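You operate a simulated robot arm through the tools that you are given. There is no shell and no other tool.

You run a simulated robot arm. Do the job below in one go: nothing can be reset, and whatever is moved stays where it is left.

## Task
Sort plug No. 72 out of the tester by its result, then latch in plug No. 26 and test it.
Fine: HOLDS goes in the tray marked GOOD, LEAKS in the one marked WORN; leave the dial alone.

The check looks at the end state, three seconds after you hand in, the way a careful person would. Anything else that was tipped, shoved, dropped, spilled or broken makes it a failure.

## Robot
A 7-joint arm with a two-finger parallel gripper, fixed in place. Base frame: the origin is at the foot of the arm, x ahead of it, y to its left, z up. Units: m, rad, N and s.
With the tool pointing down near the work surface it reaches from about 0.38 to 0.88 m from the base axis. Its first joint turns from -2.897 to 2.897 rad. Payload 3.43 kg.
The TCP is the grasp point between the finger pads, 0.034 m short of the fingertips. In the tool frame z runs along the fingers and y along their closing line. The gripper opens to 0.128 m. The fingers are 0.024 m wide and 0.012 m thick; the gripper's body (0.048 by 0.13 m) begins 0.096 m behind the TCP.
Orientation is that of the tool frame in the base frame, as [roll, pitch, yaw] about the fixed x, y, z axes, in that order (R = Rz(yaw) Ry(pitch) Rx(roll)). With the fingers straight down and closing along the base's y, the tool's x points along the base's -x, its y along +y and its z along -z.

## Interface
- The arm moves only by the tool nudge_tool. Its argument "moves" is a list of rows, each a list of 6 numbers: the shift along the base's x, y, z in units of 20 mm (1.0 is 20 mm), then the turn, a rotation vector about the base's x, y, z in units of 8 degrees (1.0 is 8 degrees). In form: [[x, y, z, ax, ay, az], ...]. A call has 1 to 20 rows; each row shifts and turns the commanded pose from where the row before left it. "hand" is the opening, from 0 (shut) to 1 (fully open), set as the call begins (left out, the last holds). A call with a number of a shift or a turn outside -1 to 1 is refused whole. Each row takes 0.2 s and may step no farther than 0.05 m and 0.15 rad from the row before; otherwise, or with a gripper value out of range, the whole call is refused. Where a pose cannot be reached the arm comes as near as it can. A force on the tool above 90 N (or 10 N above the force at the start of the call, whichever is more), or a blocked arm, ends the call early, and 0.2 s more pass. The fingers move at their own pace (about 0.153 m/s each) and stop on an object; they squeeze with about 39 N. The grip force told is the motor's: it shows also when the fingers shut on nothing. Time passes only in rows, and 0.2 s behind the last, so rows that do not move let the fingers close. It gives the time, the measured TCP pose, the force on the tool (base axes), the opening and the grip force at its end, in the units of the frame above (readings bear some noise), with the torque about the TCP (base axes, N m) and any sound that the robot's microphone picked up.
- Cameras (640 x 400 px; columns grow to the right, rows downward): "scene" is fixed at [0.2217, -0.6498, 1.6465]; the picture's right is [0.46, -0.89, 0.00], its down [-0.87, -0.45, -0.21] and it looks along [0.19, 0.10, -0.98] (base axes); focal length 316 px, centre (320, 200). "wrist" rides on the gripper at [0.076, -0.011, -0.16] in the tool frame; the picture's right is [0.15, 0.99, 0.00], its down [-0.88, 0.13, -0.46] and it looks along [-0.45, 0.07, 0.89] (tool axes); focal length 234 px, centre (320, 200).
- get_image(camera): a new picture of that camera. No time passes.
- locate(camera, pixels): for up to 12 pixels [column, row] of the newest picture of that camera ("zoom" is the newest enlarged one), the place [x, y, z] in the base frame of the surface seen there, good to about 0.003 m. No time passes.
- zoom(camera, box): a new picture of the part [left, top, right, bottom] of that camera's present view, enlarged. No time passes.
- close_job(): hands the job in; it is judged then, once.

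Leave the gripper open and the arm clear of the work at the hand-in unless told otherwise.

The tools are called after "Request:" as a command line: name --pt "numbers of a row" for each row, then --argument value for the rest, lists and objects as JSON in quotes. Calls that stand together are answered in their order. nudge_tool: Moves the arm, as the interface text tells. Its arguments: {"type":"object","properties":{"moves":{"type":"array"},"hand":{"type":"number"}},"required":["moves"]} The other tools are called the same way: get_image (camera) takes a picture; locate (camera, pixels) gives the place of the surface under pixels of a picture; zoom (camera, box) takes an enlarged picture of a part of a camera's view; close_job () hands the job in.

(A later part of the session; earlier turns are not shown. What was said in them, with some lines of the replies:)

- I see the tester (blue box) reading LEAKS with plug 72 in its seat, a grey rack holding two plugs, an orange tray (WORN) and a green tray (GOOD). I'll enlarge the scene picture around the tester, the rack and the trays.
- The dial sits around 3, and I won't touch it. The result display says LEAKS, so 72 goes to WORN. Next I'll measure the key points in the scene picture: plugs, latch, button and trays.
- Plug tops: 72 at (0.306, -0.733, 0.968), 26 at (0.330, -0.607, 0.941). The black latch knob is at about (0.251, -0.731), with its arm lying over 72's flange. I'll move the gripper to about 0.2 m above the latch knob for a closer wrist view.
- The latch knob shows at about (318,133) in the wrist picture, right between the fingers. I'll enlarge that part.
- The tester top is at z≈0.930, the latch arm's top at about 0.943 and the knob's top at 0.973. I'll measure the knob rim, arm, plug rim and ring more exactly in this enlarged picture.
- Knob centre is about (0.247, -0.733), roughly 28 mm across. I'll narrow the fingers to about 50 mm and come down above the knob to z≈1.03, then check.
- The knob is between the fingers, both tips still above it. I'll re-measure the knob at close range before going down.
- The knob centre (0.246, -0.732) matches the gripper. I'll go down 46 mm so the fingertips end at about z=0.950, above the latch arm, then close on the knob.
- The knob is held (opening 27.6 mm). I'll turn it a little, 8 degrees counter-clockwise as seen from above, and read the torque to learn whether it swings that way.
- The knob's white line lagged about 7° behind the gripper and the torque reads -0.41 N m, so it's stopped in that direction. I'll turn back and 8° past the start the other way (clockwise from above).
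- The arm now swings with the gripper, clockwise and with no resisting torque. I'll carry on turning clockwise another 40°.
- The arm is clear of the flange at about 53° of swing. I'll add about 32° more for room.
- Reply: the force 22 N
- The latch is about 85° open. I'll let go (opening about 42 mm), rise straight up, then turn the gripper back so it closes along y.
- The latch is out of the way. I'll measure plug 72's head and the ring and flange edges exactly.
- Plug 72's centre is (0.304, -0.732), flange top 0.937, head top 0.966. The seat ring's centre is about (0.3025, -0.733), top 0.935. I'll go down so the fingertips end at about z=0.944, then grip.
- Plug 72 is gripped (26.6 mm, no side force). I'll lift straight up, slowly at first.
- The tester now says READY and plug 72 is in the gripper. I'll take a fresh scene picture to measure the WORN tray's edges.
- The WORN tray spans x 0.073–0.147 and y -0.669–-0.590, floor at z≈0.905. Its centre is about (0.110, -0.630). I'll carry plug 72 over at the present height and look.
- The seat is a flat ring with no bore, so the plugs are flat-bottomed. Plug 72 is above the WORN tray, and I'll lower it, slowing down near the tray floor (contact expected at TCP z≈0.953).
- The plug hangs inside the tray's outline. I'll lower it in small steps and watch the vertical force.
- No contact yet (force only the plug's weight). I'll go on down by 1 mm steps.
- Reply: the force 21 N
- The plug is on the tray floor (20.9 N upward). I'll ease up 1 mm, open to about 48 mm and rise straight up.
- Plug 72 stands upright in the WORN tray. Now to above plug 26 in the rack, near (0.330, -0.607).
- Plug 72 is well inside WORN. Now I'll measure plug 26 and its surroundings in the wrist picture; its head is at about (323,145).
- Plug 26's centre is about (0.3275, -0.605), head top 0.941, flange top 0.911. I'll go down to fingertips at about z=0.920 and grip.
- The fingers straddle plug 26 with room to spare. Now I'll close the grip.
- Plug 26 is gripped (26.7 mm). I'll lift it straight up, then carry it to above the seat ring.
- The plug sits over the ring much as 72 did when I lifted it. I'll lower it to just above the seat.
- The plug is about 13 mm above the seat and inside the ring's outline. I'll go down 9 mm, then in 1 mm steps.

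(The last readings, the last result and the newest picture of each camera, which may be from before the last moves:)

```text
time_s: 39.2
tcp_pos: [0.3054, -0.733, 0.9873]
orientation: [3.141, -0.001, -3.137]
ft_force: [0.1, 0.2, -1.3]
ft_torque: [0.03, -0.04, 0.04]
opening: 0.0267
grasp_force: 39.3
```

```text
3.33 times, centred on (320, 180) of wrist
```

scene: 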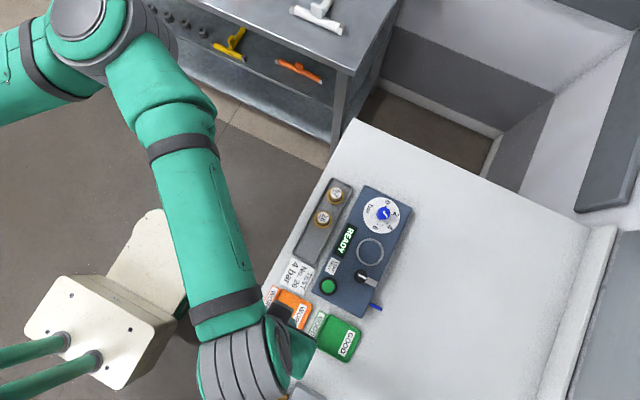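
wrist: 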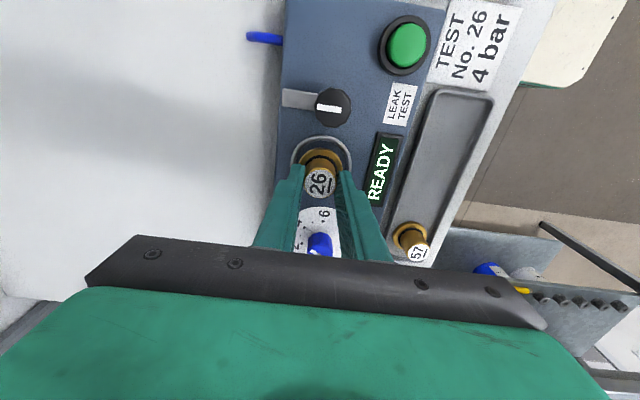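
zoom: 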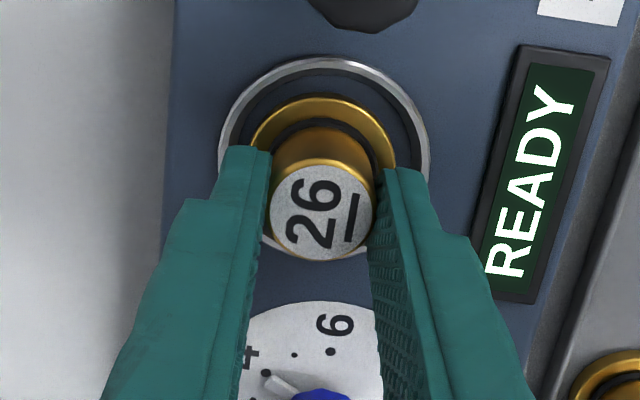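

The alignment with the ring looks the same as 72 had. On down in 1 mm steps until contact.

Request:
nudge_tool --pt "0 0 -0.05 0 0 0" --pt "0 0 -0.05 0 0 0" --pt "0 0 -0.05 0 0 0" --pt "0 0 0 0 0 0"

```text
time_s: 40.2
tcp_pos: [0.3053, -0.7335, 0.9832]
orientation: [3.141, 0.0, -3.141]
ft_force: [-0.3, 0.3, -2.8]
ft_torque: [0.02, 0.02, -0.03]
opening: 0.0268
grasp_force: 38.7
```

Request:
nudge_tool --pt "0 0 -0.05 0 0 0" --pt "0 0 -0.05 0 0 0" --pt "0 0 0 0 0 0"

```text
time_s: 41.0
tcp_pos: [0.3052, -0.7349, 0.9822]
orientation: [-3.141, 0.0, -3.141]
ft_force: [0.5, 0.4, 0.2]
ft_torque: [0.06, -0.02, -0.05]
opening: 0.027
grasp_force: 38.8
```

The force has gone from -2.8 to about 0 N, so the seat is starting to carry the weight. I'll go a hair more to confirm.

Request:
nudge_tool --pt "0 0 -0.04 0 0 0" --pt "0 0 0 0 0 0"

Request:
zoom --camera "wrist" --box '[260, 120, 380, 240]'

```text
time_s: 41.6
tcp_pos: [0.3057, -0.7328, 0.9826]
orientation: [-3.139, 0.0, 3.142]
ft_force: [0.7, -1.3, 11.1]
ft_torque: [0.12, -0.02, 0.01]
opening: 0.027
grasp_force: 39.1
```

```text
3.33 times, centred on (320, 180) of wrist
```

zoom: 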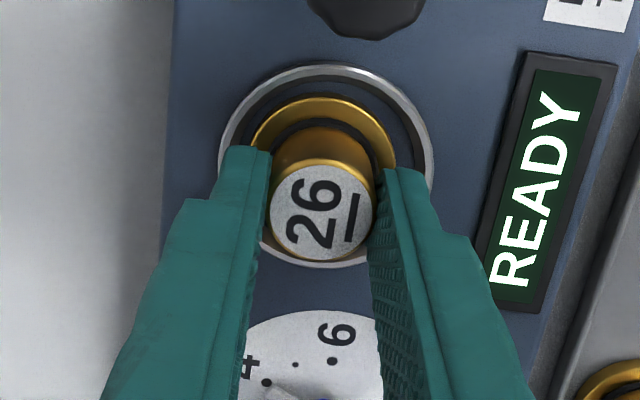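

Contact at 11 N, and plug 26 is seated and centred in the ring. I'll open the fingers and rise straight up.

Request:
nudge_tool --pt "0 0 0 0 0 0" --pt "0 0 0 0 0 0" --pt "0 0 0.4 0 0 0" --pt "0 0 0.6 0 0 0" --pt "0 0 0.8 0 0 0" --pt "0 0 0.9 0 0 0" --pt "0 0 0.9 0 0 0" --pt "0 0 0.5 0 0 0" --hand 0.38

Request:
get_image --camera "wrist"

Request:
zoom --camera "wrist" --box '[270, 90, 370, 190]'

```text
time_s: 43.4
tcp_pos: [0.305, -0.7348, 1.0623]
orientation: [3.141, 0.0, -3.139]
ft_force: [-0.4, 0.5, -0.9]
ft_torque: [0.04, -0.01, 0.0]
opening: 0.0485
grasp_force: 0.0
```

```text
taken
```

wrist: 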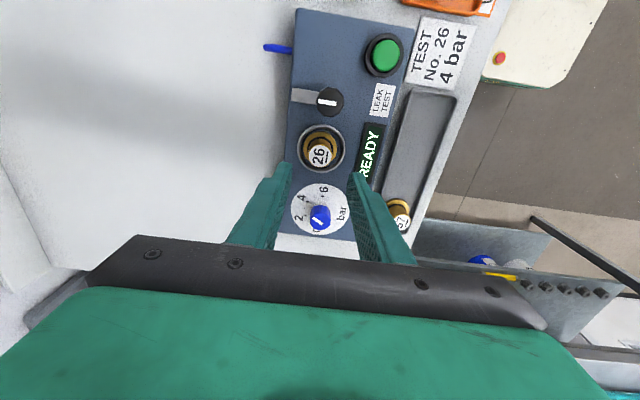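

```text
4.00 times, centred on (320, 140) of wrist
```

zoom: 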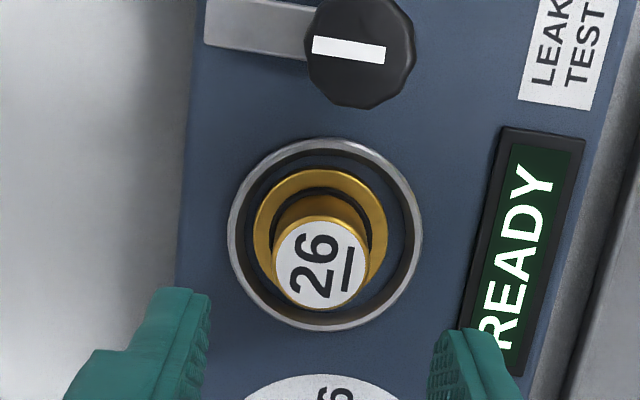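

Plug 26 stands upright and centred in the ring. Next the latch: I'll turn the gripper back to the angle where I let go of the knob, above it, at 43 mm opening.

Request:
nudge_tool --pt "-0.2955 0.0075 0 0 0 -0.98" --pt "-0.2955 0.0075 0 0 0 -0.98" --pt "-0.2955 0.0075 0 0 0 -0.98" --pt "-0.2955 0.0075 0 0 0 -0.98" --pt "-0.2955 0.0075 0 0 0 -0.98" --pt "-0.2955 0.0075 0 0 0 -0.98" --pt "-0.2955 0.0075 0 0 0 -0.98" --pt "-0.2955 0.0075 0 0 0 -0.98" --pt "-0.2955 0.0075 0 0 0 -0.98" --pt "-0.2955 0.0075 0 0 0 -0.98" --pt "0 0 0 0 0 0" --hand 0.34

Request:
get_image --camera "wrist"

Request:
zoom --camera "wrist" --box '[260, 100, 380, 220]'

```text
time_s: 45.8
tcp_pos: [0.2466, -0.7329, 1.064]
orientation: [-3.141, -0.001, 1.774]
ft_force: [0.5, 0.4, -0.6]
ft_torque: [-0.01, 0.01, 0.0]
opening: 0.0437
grasp_force: 0.0
```

```text
taken
```

wrist: 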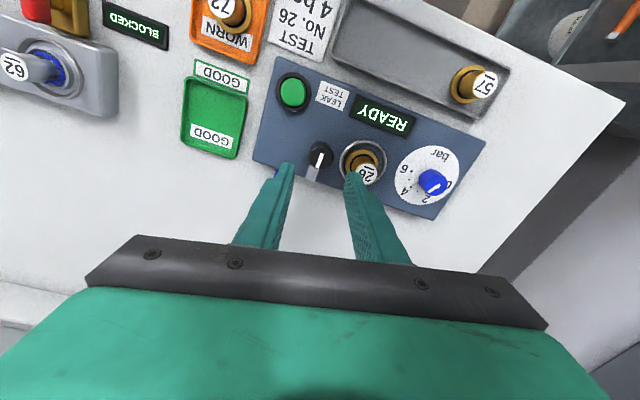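

```text
3.33 times, centred on (320, 160) of wrist
```

zoom: 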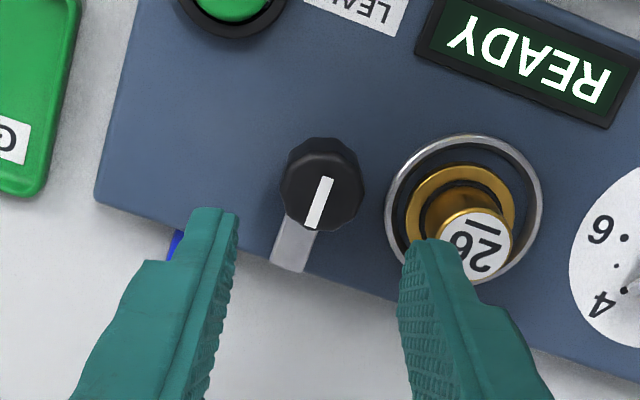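

The knob is centred between the fingers, and the right finger has to go between knob and plug. I'll narrow a little more (about 39 mm) and go down to fingertips at about z=0.95.

Request:
nudge_tool --pt "0 0 -0.6 0 0 0" --pt "0 0 -0.8 0 0 0" --pt "0 0 -0.8 0 0 0" --pt "0 0 -0.6 0 0 0" --hand 0.305

Request:
zoom --camera "wrist" --box '[260, 120, 380, 240]'

```text
time_s: 46.8
tcp_pos: [0.246, -0.732, 1.0065]
orientation: [-3.14, 0.001, 1.773]
ft_force: [0.4, -0.5, 0.4]
ft_torque: [0.0, -0.03, 0.01]
opening: 0.0388
grasp_force: 0.0
```

```text
3.33 times, centred on (320, 180) of wrist
```

zoom: 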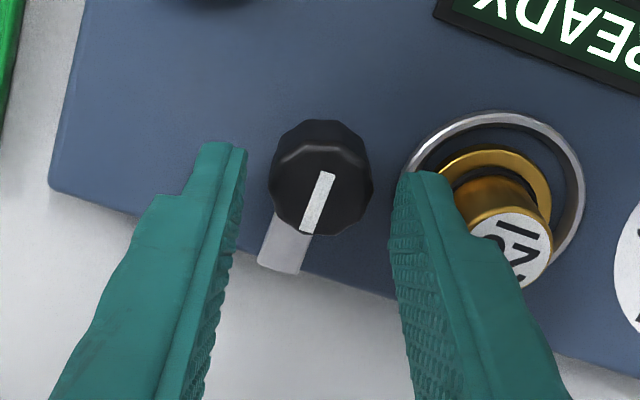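

There's clearance on both sides. I'll go down the remaining 23 mm and grip the knob.

Request:
nudge_tool --pt "0 0 -0.4 0 0 0" --pt "0 0 -0.4 0 0 0" --pt "0 0 -0.37 0 0 0" --pt "0 0 0 0 0 0"

Request:
nudge_tool --pt "0 0 0 0 0 0" --pt "0 0 0 0 0 0" --pt "0 0 0 0 0 0" --hand 0

Request:
zoom --camera "wrist" --box '[260, 120, 380, 240]'

```text
time_s: 47.8
tcp_pos: [0.246, -0.7319, 0.9841]
orientation: [-3.141, -0.002, 1.774]
ft_force: [0.4, -0.3, -0.3]
ft_torque: [-0.02, 0.03, -0.04]
opening: 0.039
grasp_force: 0.0
```

```text
time_s: 48.6
tcp_pos: [0.2463, -0.7318, 0.9836]
orientation: [-3.141, 0.0, 1.776]
ft_force: [2.4, -0.4, -0.6]
ft_torque: [-0.14, -0.1, 0.1]
opening: 0.0271
grasp_force: 44.8
```

```text
3.33 times, centred on (320, 180) of wrist
```

zoom: 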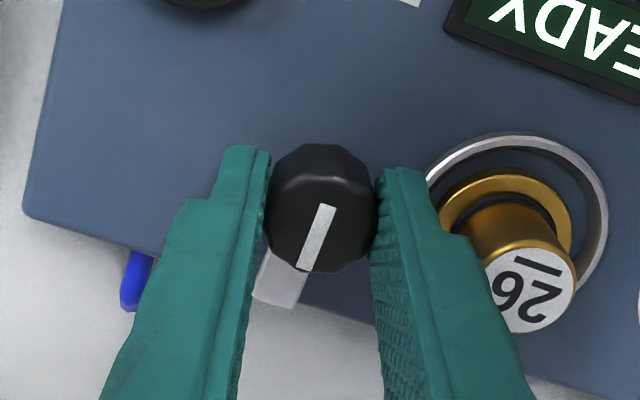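

The knob is held (27.1 mm). I'll swing the arm back counter-clockwise toward the plug, about 72° first.

Request:
nudge_tool --pt "0 0 0 0 0 0.9" --pt "0 0 0 0 0 0.9" --pt "0 0 0 0 0 0.9" --pt "0 0 0 0 0 0.9" --pt "0 0 0 0 0 0.9" --pt "0 0 0 0 0 0.9" --pt "0 0 0 0 0 0.9" --pt "0 0 0 0 0 0.9" --pt "0 0 0 0 0 0.9" --pt "0 0 0 0 0 0.9"

Request:
zoom --camera "wrist" --box '[260, 120, 380, 240]'

```text
time_s: 50.8
tcp_pos: [0.247, -0.732, 0.9832]
orientation: [3.141, 0.0, 3.034]
ft_force: [11.1, 0.0, 2.2]
ft_torque: [0.19, -0.61, 0.0]
opening: 0.0271
grasp_force: 45.0
```

```text
3.33 times, centred on (320, 180) of wrist
```

zoom: 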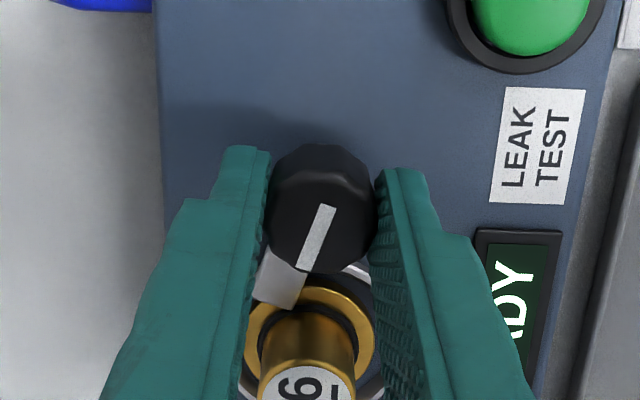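

The arm is now coming over 26's flange, about 20° short, with no resistance. I'll turn on to the stop.

Request:
nudge_tool --pt "0 0 0 0 0 0.6" --pt "0 0 0 0 0 0.6" --pt "0 0 0 0 0 0.6" --pt "0 0 0 0 0 0.5"

Request:
zoom --camera "wrist" --box '[260, 120, 380, 240]'

```text
time_s: 51.8
tcp_pos: [0.2484, -0.7328, 0.9826]
orientation: [3.141, 0.002, -2.928]
ft_force: [15.6, 0.3, 1.0]
ft_torque: [0.13, -0.57, 0.01]
opening: 0.0273
grasp_force: 45.4
```

```text
3.33 times, centred on (320, 180) of wrist
```

zoom: 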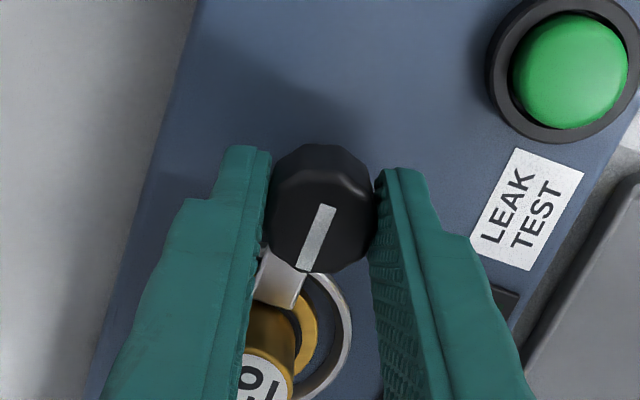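

The arm is nearly on the plug's centre line. I'll turn another 4° to feel the stop.

Request:
nudge_tool --pt "0 0 0 0 0 0.25" --pt "0 0 0 0 0 0.25" --pt "0 0 0 0 0 0"

Request:
zoom --camera "wrist" --box '[260, 120, 380, 240]'

```text
time_s: 52.6
tcp_pos: [0.2463, -0.7318, 0.9845]
orientation: [-3.141, 0.0, -2.86]
ft_force: [11.5, -2.8, -0.6]
ft_torque: [-0.05, -0.85, -0.5]
opening: 0.0269
grasp_force: 45.4
```

```text
3.33 times, centred on (320, 180) of wrist
```

zoom: 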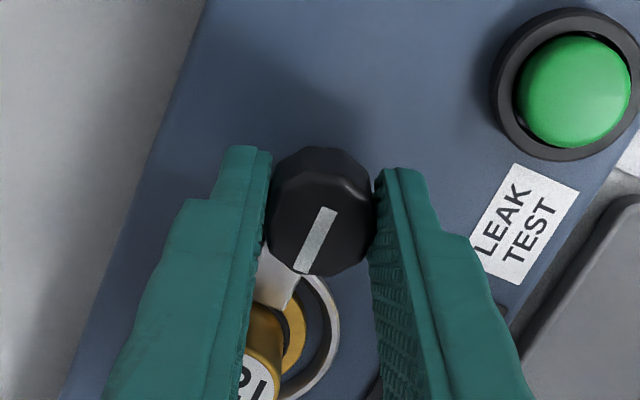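

The torque reads -0.5 N m, so the latch is at its stop with the arm over the flange. I'll open, rise, and turn the gripper back to square.

Request:
nudge_tool --pt "0 0 0 0 0 0" --pt "0 0 0 0 0 0" --pt "0 0 0.5 0 0 0" --pt "0 0 0.8 0 0 0" --pt "0 0 0.9 0 0 0" --pt "0 0 0.9 0 0 0" --pt "0 0 0.9 0 0 0" --hand 0.34

Request:
nudge_tool --pt "-0.3 0.4 0 0 0 -0.67" --pt "-0.5 0.6 0 0 0 -0.67" --pt "-0.5 0.6 0 0 0 -0.67" --pt "-0.5 0.6 0 0 0 0" --pt "-0.2 0.15 0 0 0 0" --pt "0 0 0 0 0 0"

Request:
get_image --camera "wrist"

Request:
zoom --camera "wrist" --box '[260, 80, 380, 200]'

```text
time_s: 54.2
tcp_pos: [0.2452, -0.7327, 1.0623]
orientation: [3.141, -0.001, -2.863]
ft_force: [0.1, -0.4, 0.2]
ft_torque: [0.01, 0.04, 0.03]
opening: 0.0435
grasp_force: 0.0
```

```text
time_s: 55.6
tcp_pos: [0.206, -0.6852, 1.0634]
orientation: [3.141, -0.001, -3.141]
ft_force: [-0.6, -1.1, 0.1]
ft_torque: [0.01, -0.01, -0.01]
opening: 0.0434
grasp_force: 0.0
```

```text
taken
```

wrist: 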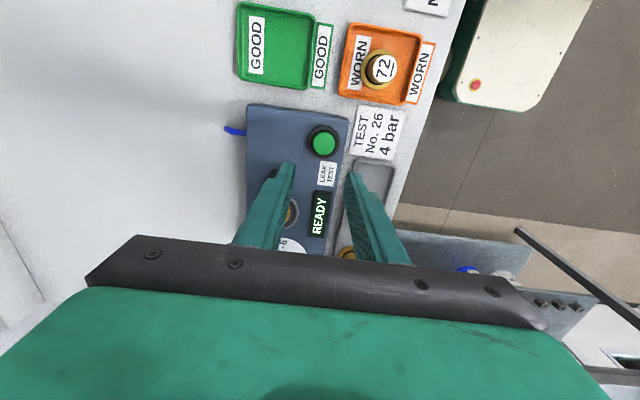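

```text
3.33 times, centred on (320, 140) of wrist
```

zoom: 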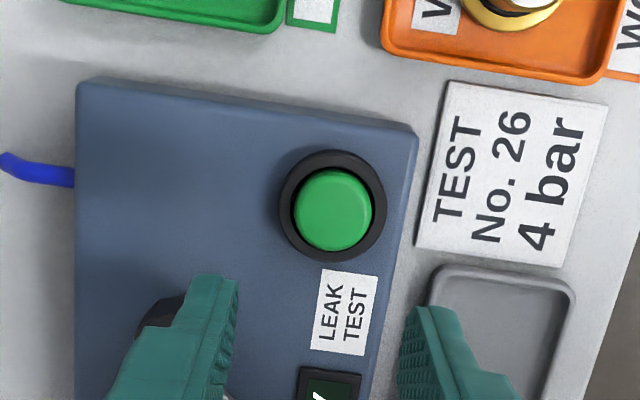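

The LEAK TEST button shows at about (323,142) in the wrist picture. I'll measure it and check the latch in the scene picture before pressing.

Request:
locate --camera "zoom" --pixels '[[333, 208], [300, 208], [366, 208], [333, 180], [333, 240], [290, 200], [376, 200], [333, 157], [260, 200], [395, 160]]'

Request:
get_image --camera "scene"

Request:
zoom --camera "scene" --box '[330, 210, 410, 290]'

```text
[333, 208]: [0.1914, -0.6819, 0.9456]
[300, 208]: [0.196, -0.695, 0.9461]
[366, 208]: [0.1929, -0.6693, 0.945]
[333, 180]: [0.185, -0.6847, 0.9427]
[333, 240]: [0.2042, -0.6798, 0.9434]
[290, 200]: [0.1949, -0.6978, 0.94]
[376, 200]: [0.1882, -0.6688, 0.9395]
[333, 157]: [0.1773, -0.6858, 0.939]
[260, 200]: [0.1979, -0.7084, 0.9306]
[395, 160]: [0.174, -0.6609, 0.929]
```

```text
taken
```

scene: 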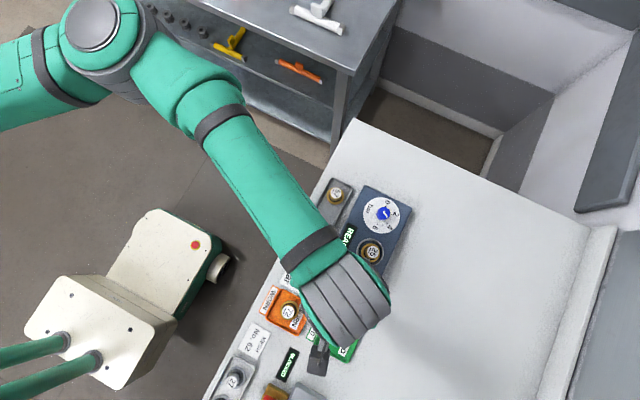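

```text
5.00 times, centred on (370, 250) of scene
```

zoom: 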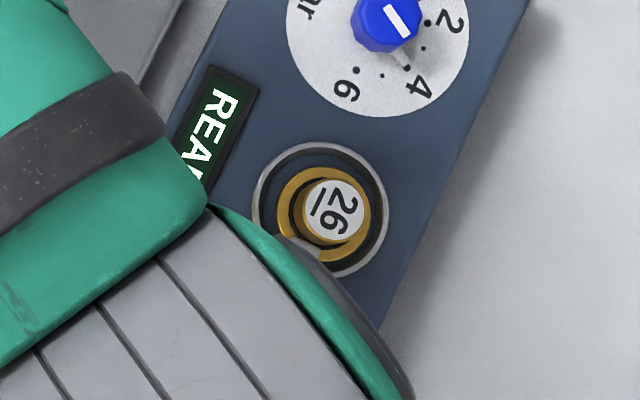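

The arm lies on 26's flange and the display says READY. The button's centre is about (0.195, -0.683), top 0.9455, bezel 0.9395. I'll shut the fingers and bring the tips to just above the button.

Request:
nudge_tool --pt "-0.3 0.05 0 0 0 0" --pt "-0.27 0.04 0 0 0 0" --pt "0 0 -0.7 0 0 0" --pt "0 0 -0.9 0 0 0" --pt "0 0 -0.9 0 0 0" --pt "0 0 -0.6 0 0 0" --pt "0 0 -0.4 0 0 0" --pt "0 0 0 0 0 0" --hand 0

Request:
get_image --camera "wrist"

Request:
zoom --camera "wrist" --box '[260, 120, 380, 240]'

```text
time_s: 57.4
tcp_pos: [0.1953, -0.6827, 0.9939]
orientation: [3.14, -0.001, 3.14]
ft_force: [-0.4, -0.3, 0.0]
ft_torque: [0.02, 0.01, -0.01]
opening: 0.0001
grasp_force: 33.5
```

```text
taken
```

wrist: 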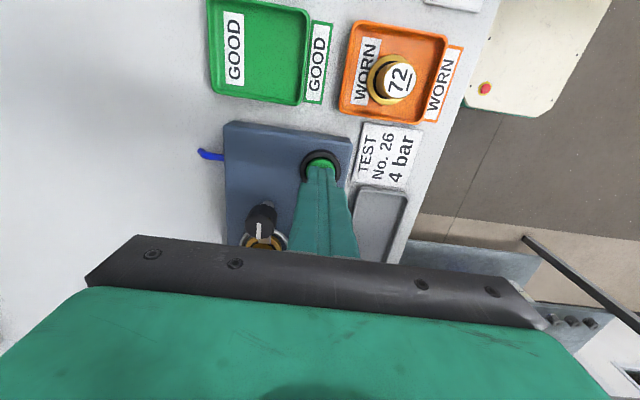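

```text
3.33 times, centred on (320, 180) of wrist
```

zoom: 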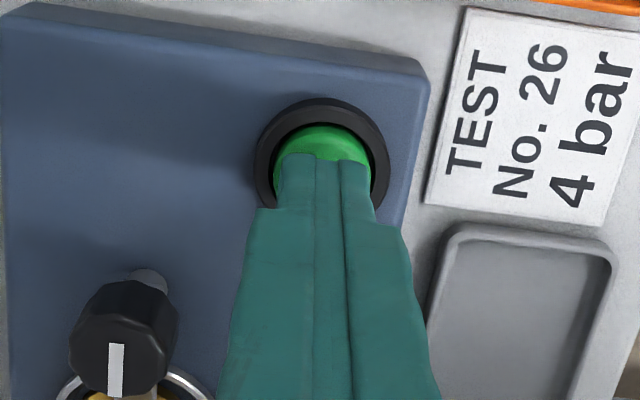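

The closed tips are over the button and narrower than it. I'll go down 10 mm, then in 1 mm steps.

Request:
nudge_tool --pt "0 0 -0.2 0 0 0" --pt "0 0 -0.2 0 0 0" --pt "0 0 -0.1 0 0 0" --pt "0 0 0 0 0 0"

Request:
nudge_tool --pt "0 0 -0.05 0 0 0" --pt "0 0 -0.05 0 0 0" --pt "0 0 -0.05 0 0 0" --pt "0 0 0 0 0 0"

Request:
zoom --camera "wrist" --box '[260, 120, 380, 240]'

```text
time_s: 58.4
tcp_pos: [0.1944, -0.6832, 0.9827]
orientation: [-3.141, 0.001, -3.141]
ft_force: [-0.7, 0.1, 0.0]
ft_torque: [0.01, -0.01, 0.0]
opening: 0.0
grasp_force: 33.0
```

```text
time_s: 59.4
tcp_pos: [0.195, -0.6832, 0.9792]
orientation: [-3.141, 0.0, 3.141]
ft_force: [-0.2, 1.3, 0.3]
ft_torque: [-0.01, 0.01, 0.01]
opening: 0.0
grasp_force: 33.3
```

```text
3.33 times, centred on (320, 180) of wrist
```

zoom: 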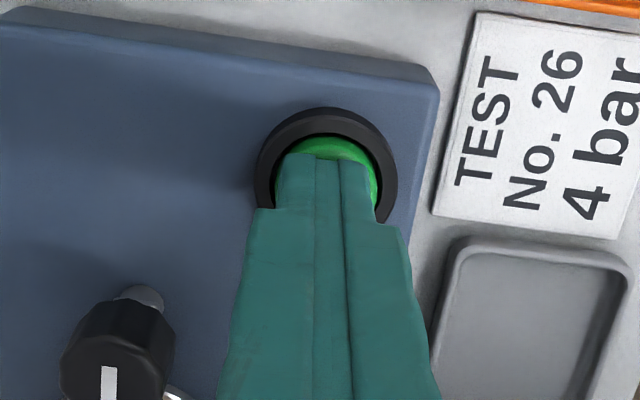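

No force yet. I'll go on in 1 mm steps.

Request:
nudge_tool --pt "0 0 -0.05 0 0 0" --pt "0 0 -0.05 0 0 0" --pt "0 0 0 0 0 0"

```text
time_s: 60.2
tcp_pos: [0.1946, -0.6846, 0.9785]
orientation: [3.141, 0.001, -3.141]
ft_force: [1.2, 0.0, 0.9]
ft_torque: [0.03, -0.04, 0.02]
opening: 0.0001
grasp_force: 32.7
```

Request:
nudge_tool --pt "0 0 -0.05 0 0 0" --pt "0 0 -0.05 0 0 0" --pt "0 0 0 0 0 0"

Request:
zoom --camera "wrist" --box '[240, 120, 400, 280]'

```text
time_s: 61.0
tcp_pos: [0.1935, -0.6841, 0.9769]
orientation: [3.141, 0.0, 3.141]
ft_force: [-0.6, -1.6, 2.1]
ft_torque: [-0.03, 0.02, -0.02]
opening: 0.0003
grasp_force: 32.7
```

```text
2.50 times, centred on (320, 200) of wrist
```

zoom: 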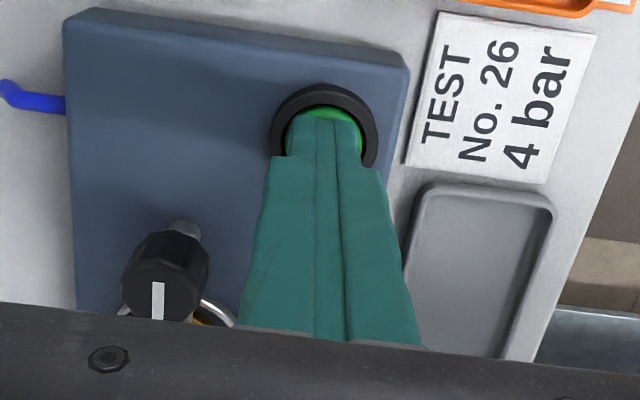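

2.1 N, so the button is starting to give. On down.

Request:
nudge_tool --pt "0 0 -0.05 0 0 0" --pt "0 0 -0.05 0 0 0" --pt "0 0 0 0 0 0"

```text
time_s: 61.8
tcp_pos: [0.1947, -0.6831, 0.9748]
orientation: [3.14, -0.001, 3.141]
ft_force: [1.2, -1.9, 3.3]
ft_torque: [-0.05, -0.04, 0.0]
opening: 0.0002
grasp_force: 33.2
heard: click
```

I heard a click, so the button is pressed. I'll rise and read the display.

Request:
nudge_tool --pt "0 0 0.3 0 0 0" --pt "0 0 0.6 0 0 0" --pt "0 0 0.9 0 0 0" --pt "0 0 0.9 0 0 0" --pt "0 0 0.9 0 0 0" --pt "0 0 0.9 0 0 0"

Request:
get_image --camera "scene"

Request:
zoom --camera "scene" --box '[310, 200, 410, 300]'

Request:
get_image --camera "wrist"

```text
time_s: 63.2
tcp_pos: [0.1938, -0.6829, 1.0658]
orientation: [3.141, -0.001, -3.142]
ft_force: [-0.5, -0.1, -0.7]
ft_torque: [0.03, 0.01, 0.02]
opening: 0.0
grasp_force: 33.6
```

```text
taken
```

scene: 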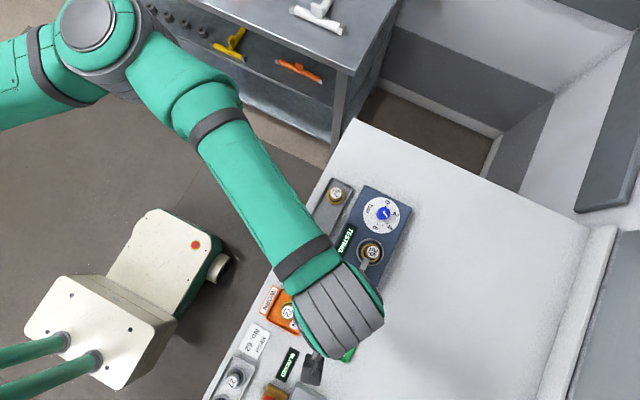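

```text
4.00 times, centred on (360, 250) of scene
```

zoom: 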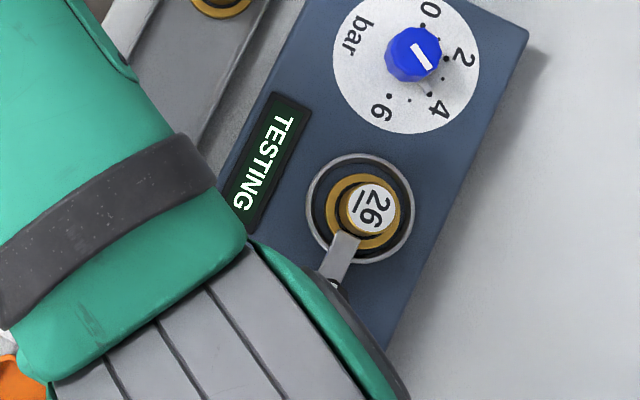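

```text
taken
```

wrist: 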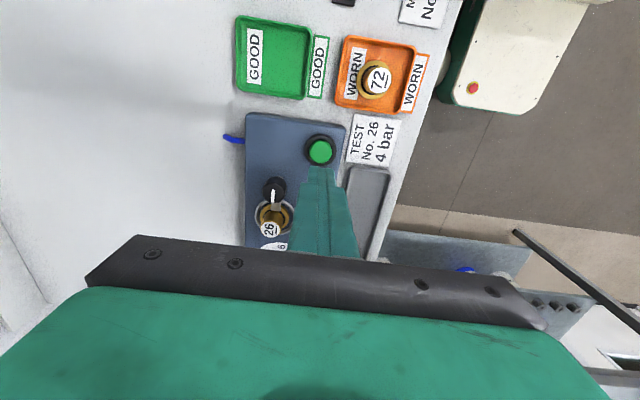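

The display says TESTING, the latch arm lies on 26's flange and the dial is untouched. I'll raise the arm, open the gripper and back off toward the start pose while the test runs.

Request:
nudge_tool --pt "0 0 0.9 0 0 0" --pt "0 0 0.9 0 0 0" --pt "0 0 0.9 0 0 0" --pt "0.5 0.6 0.8 0 0 0" --pt "0.5 0.6 0.8 0 0 0" --pt "0.5 0.6 0.8 0 0 0" --pt "0.5 0.6 0.8 0 0 0" --pt "0.5 0.6 0.8 0 0 0" --pt "0.5 0.6 0.8 0 0 0" --pt "0.5 0.6 0.8 0 0 0" --pt "0.5 0.6 0.8 0 0 0" --pt "0.5 0.6 0.8 0 0 0" --pt "0.5 0.6 0.6 0 0 0" --pt "0.5 0.6 0.6 0 0 0" --pt "0.5 0.6 0.6 0 0 0" --hand 1

Request:
get_image --camera "scene"

Request:
zoom --camera "scene" --box '[310, 200, 410, 300]'

```text
time_s: 66.4
tcp_pos: [0.3137, -0.5407, 1.3002]
orientation: [3.141, 0.0, 3.14]
ft_force: [-0.7, -0.1, -0.3]
ft_torque: [0.0, 0.0, -0.01]
opening: 0.1282
grasp_force: 0.1
```

```text
taken
```

scene: 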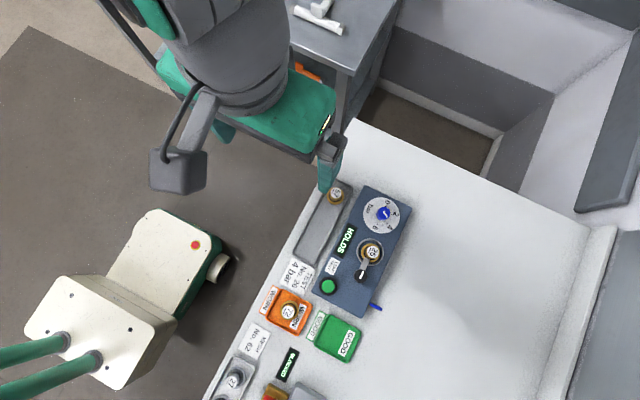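

```text
4.00 times, centred on (360, 250) of scene
```

zoom: 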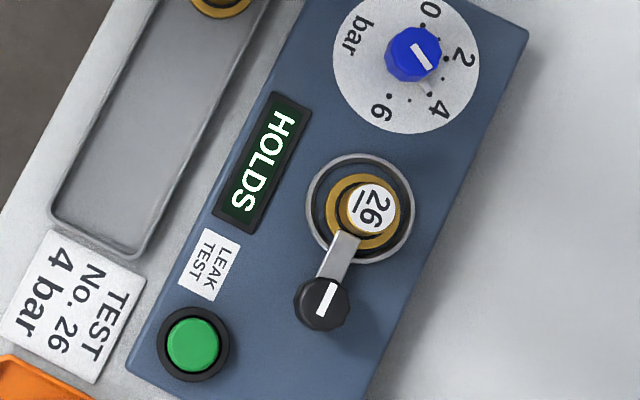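

The display says HOLDS for plug 26, which stays latched in the tester as asked. I'll check the trays and rack once more before handing in.

Request:
zoom --camera "scene" --box '[230, 270, 370, 400]'

Request:
zoom --camera "scene" --box '[280, 160, 440, 260]'

```text
3.08 times, centred on (300, 335) of scene
```

zoom: 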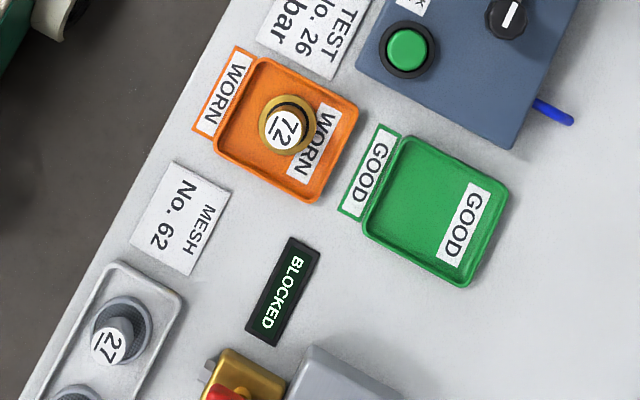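

```text
4.00 times, centred on (360, 210) of scene
```

zoom: 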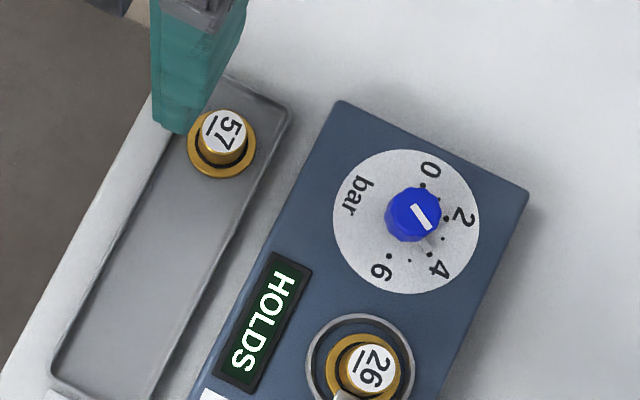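

Plug 72 is upright in WORN and plug 26 is latched in the tester, reading HOLDS. The dial, plug 57 and the other tester look untouched. The gripper is open and the arm is clear, so I'm handing in.

Request:
close_job

```text
The job is handed in.
```

Plug No. 72 had tested LEAKS, so I unlatched it and put it in the tray marked WORN. It stands upright there.

I then seated plug No. 26 in the tester, turned the latch back over its flange to the stop, and pressed LEAK TEST. It clicked, the display went through TESTING, and it now reads HOLDS. Plug 26 is still latched in the tester, since you asked only for it to be tested.

I did not touch the dial, and in the last pictures plug 57 and the rest of the bench looked unchanged. The gripper is open and the arm is clear of the work.
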